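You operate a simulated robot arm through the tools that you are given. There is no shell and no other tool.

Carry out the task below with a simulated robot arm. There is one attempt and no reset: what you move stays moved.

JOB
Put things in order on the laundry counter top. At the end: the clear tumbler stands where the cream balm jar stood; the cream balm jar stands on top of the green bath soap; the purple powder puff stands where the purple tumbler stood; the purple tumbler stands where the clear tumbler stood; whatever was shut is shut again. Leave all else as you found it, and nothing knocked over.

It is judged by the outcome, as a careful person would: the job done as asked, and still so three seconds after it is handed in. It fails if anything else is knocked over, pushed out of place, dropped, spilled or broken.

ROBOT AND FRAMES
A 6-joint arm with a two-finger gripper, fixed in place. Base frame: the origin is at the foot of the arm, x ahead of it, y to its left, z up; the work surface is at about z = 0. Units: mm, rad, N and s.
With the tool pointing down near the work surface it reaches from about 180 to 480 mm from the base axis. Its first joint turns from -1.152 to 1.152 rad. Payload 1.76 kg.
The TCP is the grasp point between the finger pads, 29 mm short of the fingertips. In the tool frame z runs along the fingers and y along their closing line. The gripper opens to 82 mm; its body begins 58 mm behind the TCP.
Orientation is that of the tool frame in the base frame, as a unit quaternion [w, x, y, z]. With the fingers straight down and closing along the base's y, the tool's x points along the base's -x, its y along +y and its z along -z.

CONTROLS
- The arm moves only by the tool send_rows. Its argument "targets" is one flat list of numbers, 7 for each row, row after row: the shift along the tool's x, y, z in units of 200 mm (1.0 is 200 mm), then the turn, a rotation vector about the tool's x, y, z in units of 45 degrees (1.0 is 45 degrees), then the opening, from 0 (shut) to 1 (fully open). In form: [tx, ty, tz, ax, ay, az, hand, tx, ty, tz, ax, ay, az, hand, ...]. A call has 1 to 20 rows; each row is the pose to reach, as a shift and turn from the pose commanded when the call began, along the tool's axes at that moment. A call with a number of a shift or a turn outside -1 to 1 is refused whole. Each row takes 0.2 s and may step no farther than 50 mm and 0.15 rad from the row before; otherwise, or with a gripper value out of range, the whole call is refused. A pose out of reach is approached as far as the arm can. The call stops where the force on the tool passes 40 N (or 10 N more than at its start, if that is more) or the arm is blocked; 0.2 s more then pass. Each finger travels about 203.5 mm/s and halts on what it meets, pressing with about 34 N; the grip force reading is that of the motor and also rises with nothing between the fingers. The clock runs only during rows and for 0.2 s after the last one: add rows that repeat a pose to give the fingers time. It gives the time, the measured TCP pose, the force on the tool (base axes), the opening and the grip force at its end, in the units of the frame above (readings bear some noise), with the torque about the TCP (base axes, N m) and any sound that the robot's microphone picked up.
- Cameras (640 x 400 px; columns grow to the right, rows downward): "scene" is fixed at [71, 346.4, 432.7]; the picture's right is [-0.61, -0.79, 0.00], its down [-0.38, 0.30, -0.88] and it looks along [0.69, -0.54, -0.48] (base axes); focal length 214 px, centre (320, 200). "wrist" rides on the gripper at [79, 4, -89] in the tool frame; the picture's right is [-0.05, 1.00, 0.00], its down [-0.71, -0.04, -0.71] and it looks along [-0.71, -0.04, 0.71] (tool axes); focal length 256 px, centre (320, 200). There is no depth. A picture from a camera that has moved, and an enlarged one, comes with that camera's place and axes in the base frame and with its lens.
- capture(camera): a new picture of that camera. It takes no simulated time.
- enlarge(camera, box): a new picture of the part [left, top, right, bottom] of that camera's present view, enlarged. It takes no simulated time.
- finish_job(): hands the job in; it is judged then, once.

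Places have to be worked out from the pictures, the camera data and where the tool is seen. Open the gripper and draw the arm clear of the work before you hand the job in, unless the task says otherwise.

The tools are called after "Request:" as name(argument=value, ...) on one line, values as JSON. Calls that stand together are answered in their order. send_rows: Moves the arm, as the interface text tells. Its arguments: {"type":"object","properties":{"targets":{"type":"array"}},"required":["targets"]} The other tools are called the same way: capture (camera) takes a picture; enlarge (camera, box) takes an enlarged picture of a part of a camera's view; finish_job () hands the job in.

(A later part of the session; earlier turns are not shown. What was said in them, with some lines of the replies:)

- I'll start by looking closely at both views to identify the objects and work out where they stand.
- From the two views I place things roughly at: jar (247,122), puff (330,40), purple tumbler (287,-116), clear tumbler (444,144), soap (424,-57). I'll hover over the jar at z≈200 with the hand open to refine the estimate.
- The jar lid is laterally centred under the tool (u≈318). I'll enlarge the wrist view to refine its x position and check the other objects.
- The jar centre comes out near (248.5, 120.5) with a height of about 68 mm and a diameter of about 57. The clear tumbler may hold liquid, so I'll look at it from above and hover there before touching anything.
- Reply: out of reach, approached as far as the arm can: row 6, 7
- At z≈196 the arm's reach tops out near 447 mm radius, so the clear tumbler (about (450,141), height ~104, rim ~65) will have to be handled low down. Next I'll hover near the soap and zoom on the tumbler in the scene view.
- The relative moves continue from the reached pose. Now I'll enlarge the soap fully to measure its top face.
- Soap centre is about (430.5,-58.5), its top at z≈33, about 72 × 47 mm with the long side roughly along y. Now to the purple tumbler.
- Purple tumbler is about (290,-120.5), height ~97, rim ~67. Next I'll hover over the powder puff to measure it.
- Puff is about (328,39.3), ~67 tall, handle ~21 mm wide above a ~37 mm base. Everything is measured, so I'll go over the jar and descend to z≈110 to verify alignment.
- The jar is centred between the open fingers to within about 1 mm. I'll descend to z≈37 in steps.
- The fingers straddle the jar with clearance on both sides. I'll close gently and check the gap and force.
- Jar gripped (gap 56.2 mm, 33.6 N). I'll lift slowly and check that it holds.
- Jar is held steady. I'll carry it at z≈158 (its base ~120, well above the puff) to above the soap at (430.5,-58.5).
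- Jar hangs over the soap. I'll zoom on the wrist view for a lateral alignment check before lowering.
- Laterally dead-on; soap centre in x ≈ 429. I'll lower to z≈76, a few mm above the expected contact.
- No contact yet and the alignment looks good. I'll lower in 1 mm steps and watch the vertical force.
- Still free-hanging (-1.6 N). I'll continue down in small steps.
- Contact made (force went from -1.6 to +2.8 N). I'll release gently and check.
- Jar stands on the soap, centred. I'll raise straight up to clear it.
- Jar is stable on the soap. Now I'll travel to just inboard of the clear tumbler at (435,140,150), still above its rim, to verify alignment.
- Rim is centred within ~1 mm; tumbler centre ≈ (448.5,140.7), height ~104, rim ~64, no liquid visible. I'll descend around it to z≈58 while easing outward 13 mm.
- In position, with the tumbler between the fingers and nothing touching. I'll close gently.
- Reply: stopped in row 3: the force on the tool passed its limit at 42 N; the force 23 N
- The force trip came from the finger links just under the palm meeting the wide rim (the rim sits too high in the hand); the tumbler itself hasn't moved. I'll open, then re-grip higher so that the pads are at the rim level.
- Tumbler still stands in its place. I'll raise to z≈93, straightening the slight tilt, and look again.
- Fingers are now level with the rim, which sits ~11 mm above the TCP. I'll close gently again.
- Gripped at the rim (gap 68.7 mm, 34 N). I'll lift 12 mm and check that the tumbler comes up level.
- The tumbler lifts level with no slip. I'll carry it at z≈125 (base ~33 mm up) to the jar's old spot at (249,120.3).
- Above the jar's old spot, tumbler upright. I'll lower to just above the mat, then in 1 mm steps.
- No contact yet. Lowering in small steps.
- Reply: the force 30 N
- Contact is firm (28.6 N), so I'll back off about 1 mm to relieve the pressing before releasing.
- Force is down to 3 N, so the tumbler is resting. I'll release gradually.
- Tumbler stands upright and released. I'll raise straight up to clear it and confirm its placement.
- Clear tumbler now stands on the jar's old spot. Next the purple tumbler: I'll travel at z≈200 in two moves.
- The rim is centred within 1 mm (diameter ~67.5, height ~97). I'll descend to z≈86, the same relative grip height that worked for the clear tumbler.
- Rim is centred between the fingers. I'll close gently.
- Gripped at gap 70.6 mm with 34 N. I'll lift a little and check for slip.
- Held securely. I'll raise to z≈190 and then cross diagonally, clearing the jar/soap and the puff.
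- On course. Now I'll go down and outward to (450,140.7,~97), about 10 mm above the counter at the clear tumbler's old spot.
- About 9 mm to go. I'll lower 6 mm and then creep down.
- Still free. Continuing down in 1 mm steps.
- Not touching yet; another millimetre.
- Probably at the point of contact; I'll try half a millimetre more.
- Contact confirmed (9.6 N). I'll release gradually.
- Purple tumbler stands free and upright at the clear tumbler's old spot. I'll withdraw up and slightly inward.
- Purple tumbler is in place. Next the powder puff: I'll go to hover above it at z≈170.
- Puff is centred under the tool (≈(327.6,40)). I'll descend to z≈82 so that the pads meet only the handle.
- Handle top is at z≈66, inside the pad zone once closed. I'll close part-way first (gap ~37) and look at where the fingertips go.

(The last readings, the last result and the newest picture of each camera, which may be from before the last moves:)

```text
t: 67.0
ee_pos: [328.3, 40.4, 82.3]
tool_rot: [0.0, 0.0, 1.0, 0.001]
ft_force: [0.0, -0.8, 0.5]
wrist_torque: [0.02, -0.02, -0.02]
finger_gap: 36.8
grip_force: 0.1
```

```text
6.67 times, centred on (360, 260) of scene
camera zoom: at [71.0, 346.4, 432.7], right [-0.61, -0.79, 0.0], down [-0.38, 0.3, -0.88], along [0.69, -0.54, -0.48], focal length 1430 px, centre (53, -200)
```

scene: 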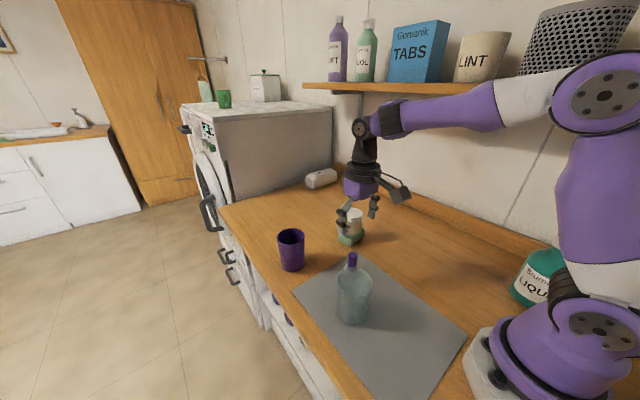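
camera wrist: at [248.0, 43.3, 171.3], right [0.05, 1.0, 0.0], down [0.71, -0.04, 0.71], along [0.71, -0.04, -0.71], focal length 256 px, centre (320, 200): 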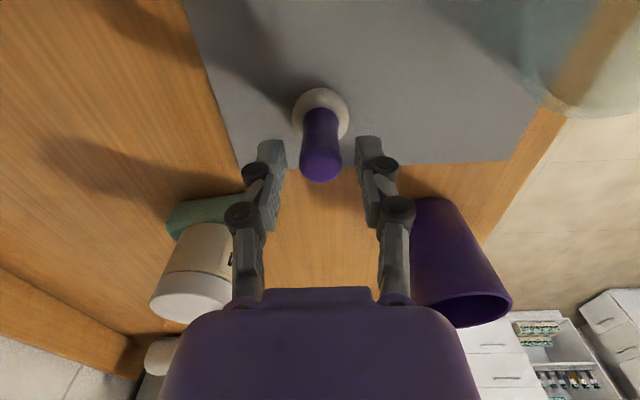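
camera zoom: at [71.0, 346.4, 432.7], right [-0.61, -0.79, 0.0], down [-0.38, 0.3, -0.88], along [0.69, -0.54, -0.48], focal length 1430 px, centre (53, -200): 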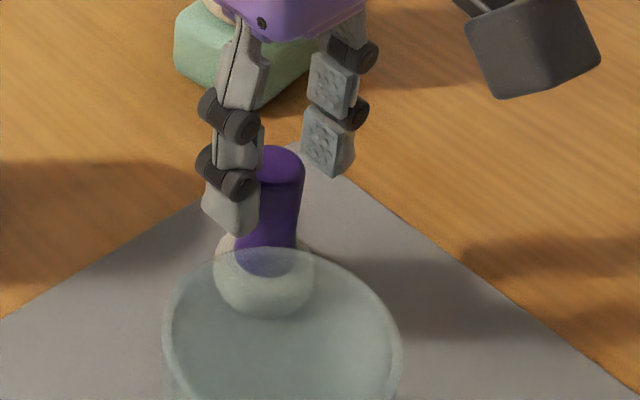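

Fingertips reach z≈45 at this gap, clear of the base. I'll lower 8 mm for more handle contact and then close gently.

Request:
send_rows(targets=[0, 0, 0.02, 0, 0, 0, 0.45, 0, 0, 0.04, 0, 0, 0, 0.45, 0, 0, 0.04, 0, 0, 0, 0.38, 0, 0, 0.04, 0, 0, 0, 0.33, 0, 0, 0.04, 0, 0, 0, 0.29, 0, 0, 0.04, 0, 0, 0, 0.25, 0, 0, 0.04, 0, 0, 0, 0.2, 0, 0, 0.04, 0, 0, 0, 0.1, 0, 0, 0.04, 0, 0, 0, 0.1])

Request:
capture(camera="wrist")

Request:
enlarge(camera="scene", box=[320, 230, 400, 290])

```text
t: 69.0
ee_pos: [327.5, 39.4, 76.1]
tool_rot: [0.0, -0.001, 1.0, 0.0]
ft_force: [0.3, 0.1, 0.0]
wrist_torque: [-0.04, 0.0, 0.02]
finger_gap: 21.9
grip_force: 33.8
```

```text
taken
camera wrist: at [248.2, 43.1, 163.6], right [0.05, 1.0, 0.0], down [0.71, -0.04, 0.71], along [0.71, -0.04, -0.71], focal length 256 px, centre (320, 200)
```

wrist: 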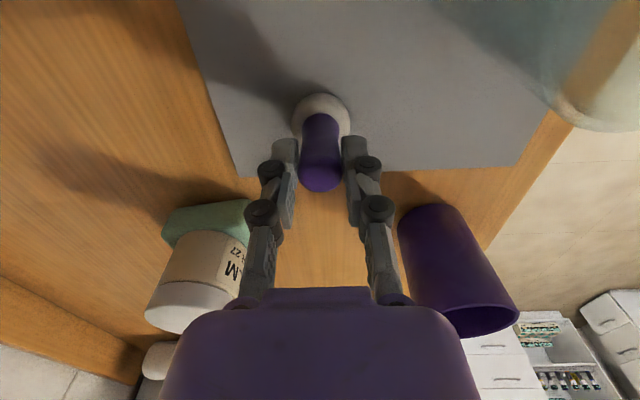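

```text
6.67 times, centred on (360, 260) of scene
camera zoom: at [71.0, 346.4, 432.7], right [-0.61, -0.79, 0.0], down [-0.38, 0.3, -0.88], along [0.69, -0.54, -0.48], focal length 1430 px, centre (53, -200)
```

zoom: 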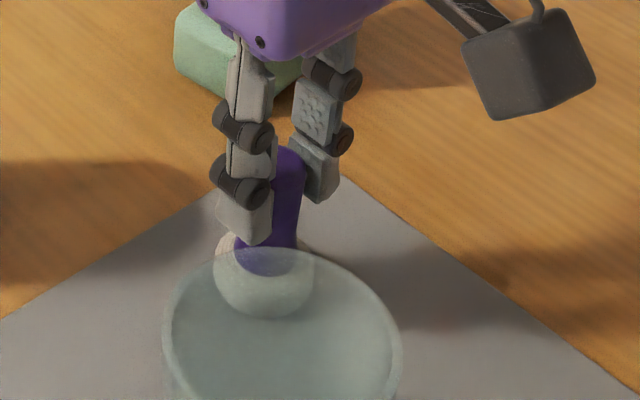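

Handle gripped (gap 21.9 mm, 33.8 N). I'll lift straight up.

Request:
send_rows(targets=[0, 0, -0.02, 0, 0, 0, 0.1, 0, 0, -0.06, 0, 0, 0, 0.1, 0, 0, -0.13, 0, 0, 0, 0.1, 0, 0, -0.22, 0, 0, 0, 0.1, 0, 0, -0.31, 0, 0, 0, 0.1, 0, 0, -0.4, 0, 0, 0, 0.1, 0, 0, -0.47, 0, 0, 0, 0.1, 0, 0, -0.5, 0, 0, 0, 0.1, 0, 0, -0.5, 0, 0, 0, 0.1])

Request:
capture(camera="wrist")

Request:
capture(camera="scene")

```text
t: 71.0
ee_pos: [327.1, 38.9, 173.6]
tool_rot: [0.0, -0.001, 1.0, 0.001]
ft_force: [1.4, 0.3, -0.5]
wrist_torque: [0.01, -0.01, 0.03]
finger_gap: 22.4
grip_force: 33.8
```

```text
taken
camera wrist: at [248.2, 42.8, 263.4], right [0.05, 1.0, 0.0], down [0.71, -0.04, 0.71], along [0.71, -0.04, -0.71], focal length 256 px, centre (320, 200)
```

wrist: 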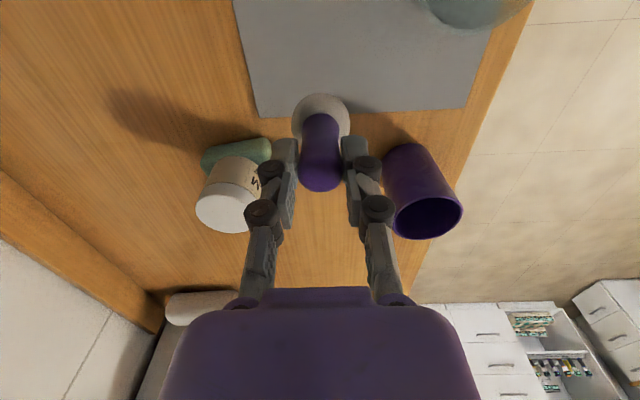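

```text
taken
```

scene: 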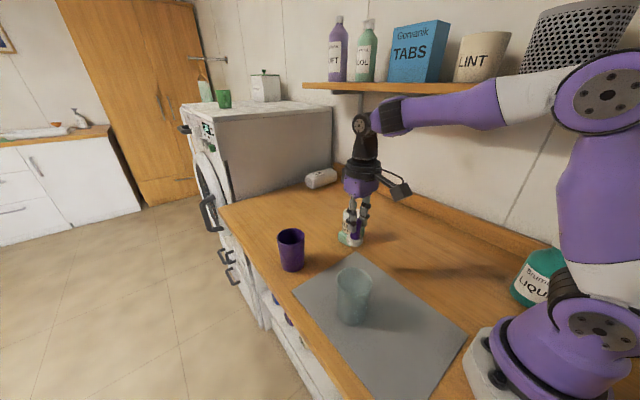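

Puff is held steady. I'll carry it to above the purple tumbler's old spot at (289.7,-120).

Request:
send_rows(targets=[0.01, -0.04, 0, 0, 0, 0, 0.1, 0.033, -0.14, 0, 0, 0, 0, 0.1, 0.058, -0.245, 0, 0, 0, 0, 0.1, 0.084, -0.35, 0, 0, 0, 0, 0.1, 0.109, -0.455, 0, 0, 0, 0, 0.1, 0.134, -0.56, 0, 0, 0, 0, 0.1, 0.16, -0.665, 0, 0, 0, 0, 0.1, 0.18, -0.755, 0, 0, 0, 0, 0.1, 0.189, -0.796, 0, 0, 0, 0, 0.1, 0.189, -0.796, 0, 0, 0, 0, 0.1])

Request:
capture(camera="wrist")

Request:
capture(camera="scene")

```text
t: 73.2
ee_pos: [290.0, -119.2, 174.7]
tool_rot: [-0.001, 0.0, 1.0, 0.0]
ft_force: [-0.7, -0.3, 0.9]
wrist_torque: [0.01, 0.04, 0.02]
finger_gap: 22.3
grip_force: 34.0
```

```text
taken
camera wrist: at [210.2, -116.7, 263.1], right [0.05, 1.0, 0.0], down [0.71, -0.04, 0.71], along [0.71, -0.04, -0.71], focal length 256 px, centre (320, 200)
```

wrist: 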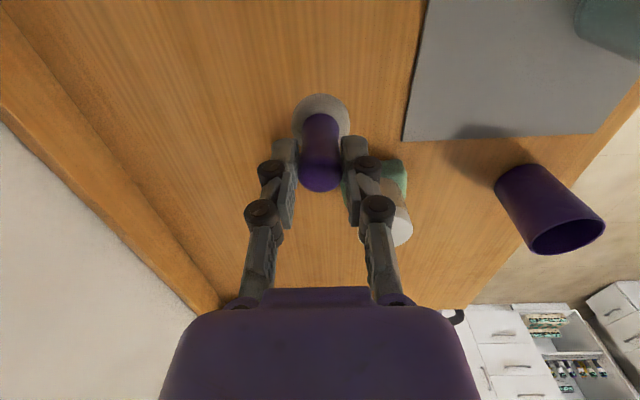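

```text
taken
```

scene: 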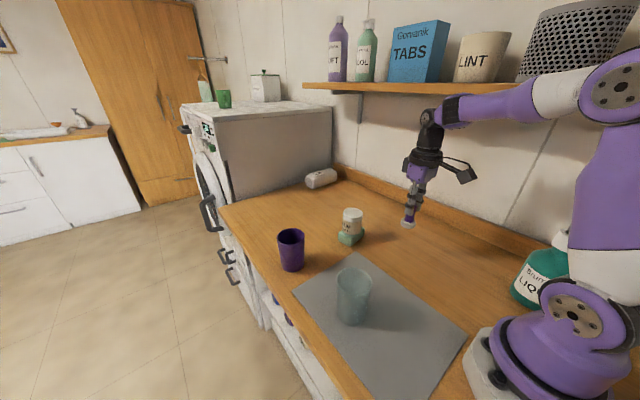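

Over the target spot. I'll lower to z≈78 and then creep to contact (expected about z≈71).

Request:
send_rows(targets=[0, 0, 0.06, 0, 0, 0, 0.1, 0, 0, 0.15, 0, 0, 0, 0.1, 0, 0, 0.24, 0, 0, 0, 0.1, 0, 0, 0.33, 0, 0, 0, 0.1, 0, 0, 0.4, 0, 0, 0, 0.1, 0, 0, 0.45, 0, 0, 0, 0.1, 0, 0, 0.48, 0, 0, 0, 0.1, 0, 0, 0.48, 0, 0, 0, 0.1])

Request:
enlarge(camera="scene", box=[360, 200, 460, 275])

```text
t: 75.0
ee_pos: [290.3, -120.3, 78.9]
tool_rot: [0.0, -0.001, 1.0, 0.0]
ft_force: [-0.7, -0.7, -0.7]
wrist_torque: [-0.02, -0.02, 0.0]
finger_gap: 22.1
grip_force: 34.4
```

```text
5.33 times, centred on (410, 238) of scene
camera zoom: at [71.0, 346.4, 432.7], right [-0.61, -0.79, 0.0], down [-0.38, 0.3, -0.88], along [0.69, -0.54, -0.48], focal length 1144 px, centre (-160, 0)
```

zoom: 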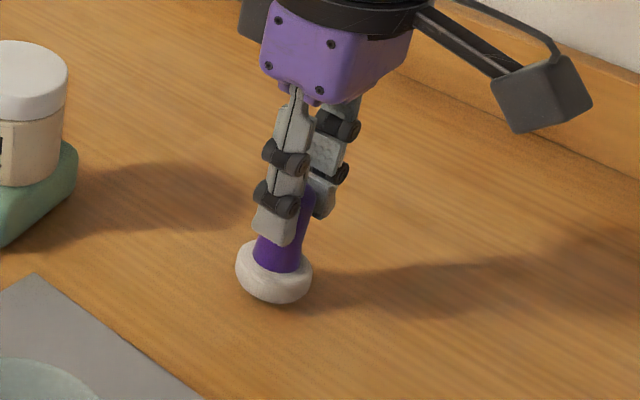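

Puff is upright, a few mm above the counter. Creeping down.

Request:
send_rows(targets=[0, 0, 0.01, 0, 0, 0, 0.1, 0, 0, 0.02, 0, 0, 0, 0.1, 0, 0, 0.025, 0, 0, 0, 0.1, 0, 0, 0.025, 0, 0, 0, 0.1])

```text
t: 76.0
ee_pos: [290.0, -119.9, 72.2]
tool_rot: [0.0, -0.001, 1.0, 0.0]
ft_force: [-0.7, -0.9, -0.4]
wrist_torque: [0.02, -0.03, -0.02]
finger_gap: 22.2
grip_force: 33.6
```

No contact yet; another 1 mm.

Request:
send_rows(targets=[0, 0, 0.005, 0, 0, 0, 0.1, 0, 0, 0.005, 0, 0, 0, 0.1])

Request:
enlarge(camera="scene", box=[380, 220, 440, 265])

```text
t: 76.6
ee_pos: [289.8, -120.1, 72.5]
tool_rot: [0.0, -0.001, 1.0, -0.001]
ft_force: [-0.7, 0.7, -1.5]
wrist_torque: [0.01, -0.01, 0.02]
finger_gap: 22.2
grip_force: 34.5
```

```text
8.89 times, centred on (410, 242) of scene
camera zoom: at [71.0, 346.4, 432.7], right [-0.61, -0.79, 0.0], down [-0.38, 0.3, -0.88], along [0.69, -0.54, -0.48], focal length 1906 px, centre (-480, -178)
```

zoom: 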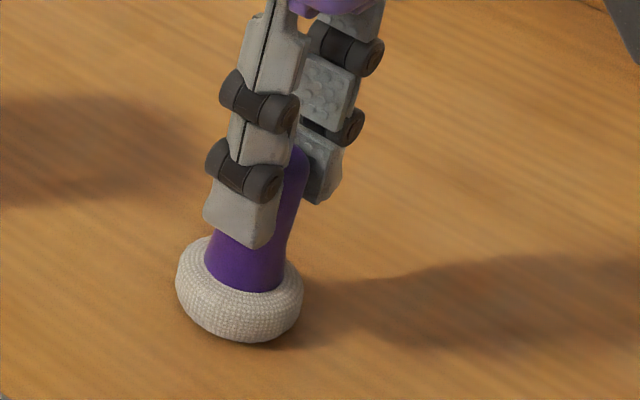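

Very close now; continuing in 0.6 mm increments.

Request:
send_rows(targets=[0, 0, 0.003, 0, 0, 0, 0.1, 0, 0, 0.006, 0, 0, 0, 0.1, 0, 0, 0.006, 0, 0, 0, 0.1])

```text
t: 77.4
ee_pos: [291.0, -119.1, 72.4]
tool_rot: [0.0, -0.001, 1.0, 0.0]
ft_force: [0.2, 0.2, -1.1]
wrist_torque: [-0.01, 0.0, 0.01]
finger_gap: 22.3
grip_force: 34.0
```

Still no contact force. Another millimetre in small steps.

Request:
send_rows(targets=[0, 0, 0.003, 0, 0, 0, 0.1, 0, 0, 0.006, 0, 0, 0, 0.1, 0, 0, 0.006, 0, 0, 0, 0.1])

```text
t: 78.2
ee_pos: [290.7, -119.9, 71.4]
tool_rot: [0.001, -0.001, 1.0, 0.0]
ft_force: [-2.4, 1.1, 12.2]
wrist_torque: [0.01, 0.2, -0.04]
finger_gap: 22.1
grip_force: 33.9
```

Contact (12 N). I'll release gradually.

Request:
send_rows(targets=[0, 0, -0.001, 0, 0, 0, 0.24, 0, 0, -0.001, 0, 0, 0, 0.28, 0, 0, -0.001, 0, 0, 0, 0.32, 0, 0, -0.001, 0, 0, 0, 0.37, 0, 0, -0.001, 0, 0, 0, 0.43, 0, 0, -0.001, 0, 0, 0, 0.5, 0, 0, -0.001, 0, 0, 0, 0.5])

Request:
capture(camera="wrist")

Request:
enlarge(camera="scene", box=[360, 200, 460, 275])

```text
t: 79.8
ee_pos: [290.1, -119.8, 69.4]
tool_rot: [-0.001, 0.0, 1.0, 0.0]
ft_force: [0.4, -0.1, 0.1]
wrist_torque: [0.02, 0.01, -0.02]
finger_gap: 41.2
grip_force: 0.1
```

```text
taken
camera wrist: at [210.5, -116.2, 159.1], right [0.05, 1.0, 0.0], down [0.71, -0.04, 0.71], along [0.71, -0.04, -0.71], focal length 256 px, centre (320, 200)
```

wrist: 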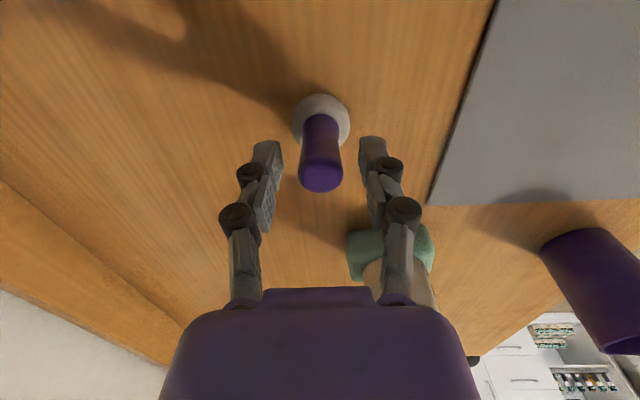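

```text
5.33 times, centred on (410, 238) of scene
camera zoom: at [71.0, 346.4, 432.7], right [-0.61, -0.79, 0.0], down [-0.38, 0.3, -0.88], along [0.69, -0.54, -0.48], focal length 1144 px, centre (-160, 0)
```

zoom: 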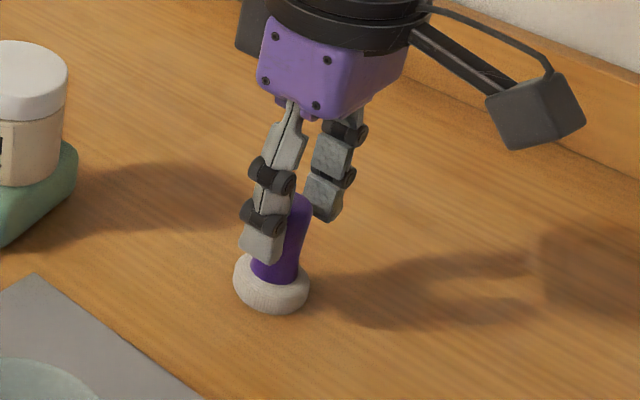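

Released with the puff standing upright. I'll raise straight up to clear it, opening the hand once above it.

Request:
send_rows(targets=[0, 0, -0.03, 0, 0, 0, 0.5, 0, 0, -0.08, 0, 0, 0, 0.5, 0, 0, -0.16, 0, 0, 0, 0.55, 0, 0, -0.26, 0, 0, 0, 0.6, 0, 0, -0.36, 0, 0, 0, 0.8, 0, 0, -0.46, 0, 0, 0, 1, 0, 0, -0.56, 0, 0, 0, 1, 0, 0, -0.65, 0, 0, 0, 1, 0, 0, -0.65, 0, 0, 0, 1])

Request:
capture(camera="wrist")

Request:
capture(camera="scene")

Request:
enlarge(camera="scene", box=[260, 200, 460, 340])

```text
t: 81.8
ee_pos: [289.2, -119.2, 200.8]
tool_rot: [0.0, -0.001, 1.0, 0.001]
ft_force: [-0.9, -0.6, 0.5]
wrist_torque: [0.0, 0.02, 0.01]
finger_gap: 82.2
grip_force: 0.0
```

```text
taken
camera wrist: at [210.0, -116.1, 289.2], right [0.05, 1.0, 0.0], down [0.71, -0.04, 0.71], along [0.71, -0.04, -0.71], focal length 256 px, centre (320, 200)
```

wrist: 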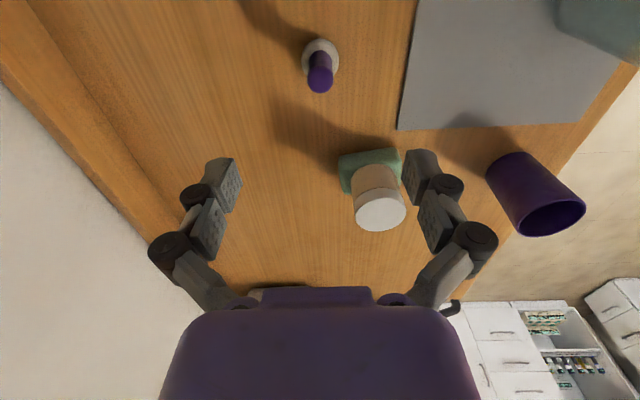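

```text
taken
```

scene: 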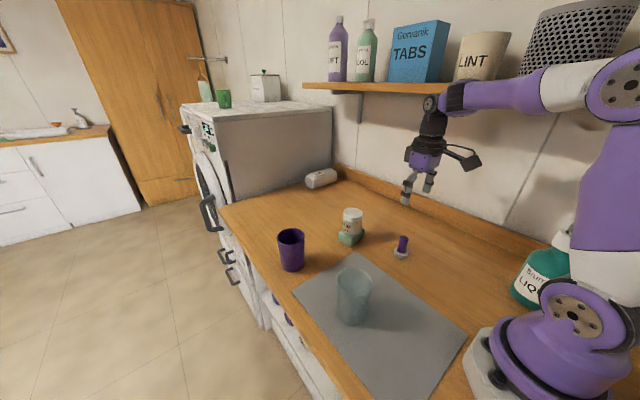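

```text
2.86 times, centred on (360, 270) of scene
camera zoom: at [71.0, 346.4, 432.7], right [-0.61, -0.79, 0.0], down [-0.38, 0.3, -0.88], along [0.69, -0.54, -0.48], focal length 613 px, centre (206, 0)
```

zoom: 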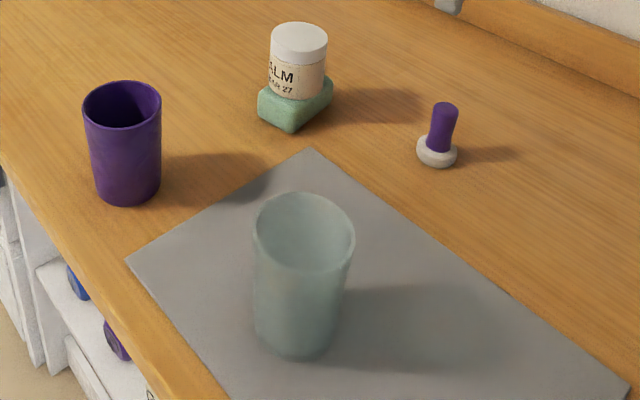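

All four items are in place: puff on the purple tumbler's spot, purple tumbler on the clear one's, clear tumbler on the jar's, and jar on the soap. The mat and soap look unmoved. I'll draw the arm back up to its starting area.

Request:
send_rows(targets=[0.01, 0.05, -0.12, 0, 0, 0, 1, 0.04, 0.14, -0.24, 0, 0, 0, 1, 0.075, 0.25, -0.35, 0, 0, 0, 1, 0.11, 0.37, -0.45, 0, 0, 0, 1, 0.15, 0.5, -0.55, 0, 0, 0, 1, 0.19, 0.63, -0.63, 0, 0, 0, 1, 0.23, 0.76, -0.7, 0, 0, 0, 1, 0.265, 0.88, -0.75, 0, 0, 0, 1, 0.295, 1.0, -0.765, 0, 0, 0, 1, 0.295, 1.0, -0.765, 0, 0, 0, 1, 0.295, 1.0, -0.765, 0, 0, 0, 1])

Request:
capture(camera="scene")

Request:
capture(camera="wrist")

```text
t: 84.2
ee_pos: [230.6, 80.4, 352.5]
tool_rot: [0.0, -0.001, 1.0, 0.0]
ft_force: [-0.6, -0.8, -0.7]
wrist_torque: [-0.03, 0.03, 0.0]
finger_gap: 82.0
grip_force: 0.0
```

```text
taken
```

scene: 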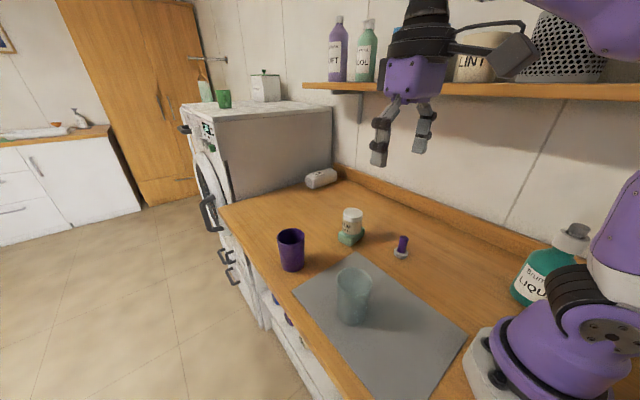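

```text
taken
camera wrist: at [151.4, 82.9, 441.6], right [0.05, 1.0, 0.0], down [0.71, -0.04, 0.71], along [0.71, -0.04, -0.71], focal length 256 px, centre (320, 200)
```

wrist: 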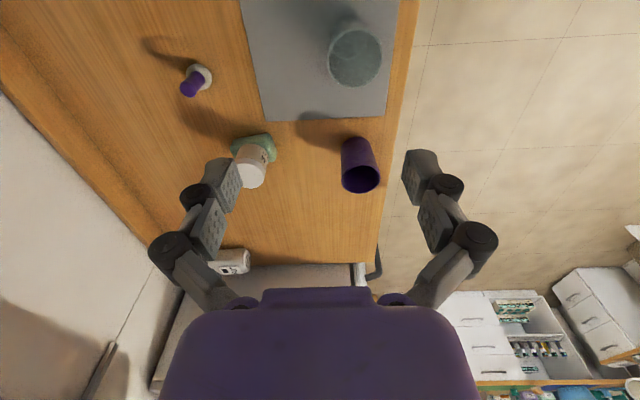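

Both views show all items upright and where they should be, with the mat, soap, detergent and background unchanged. The hand is open and the arm is clear, so I'm handing the job in.

Request:
finish_job()

```text
The job is handed in.
```

The job is handed in, and in the last pictures before hand-in everything stood where you asked:

- **Cream balm jar:** on top of the green bath soap, roughly centred.
- **Clear tumbler:** on the mat where the jar stood.
- **Purple tumbler:** where the clear tumbler stood.
- **Purple powder puff:** where the purple tumbler stood.

By my camera estimates each item is within a few millimetres of its spot. I had nothing more exact to check against.

On the first try at the clear tumbler, the gripper closed too low on it. The force limit (about 42 N) stopped the move. The tumbler stayed upright in its place, and I gripped it higher the second time.

Nothing was knocked over, and the soap, mat and the rest of the counter look unmoved. I didn't open anything, so there was nothing to shut again. The hand is open and the arm is back near its starting position.
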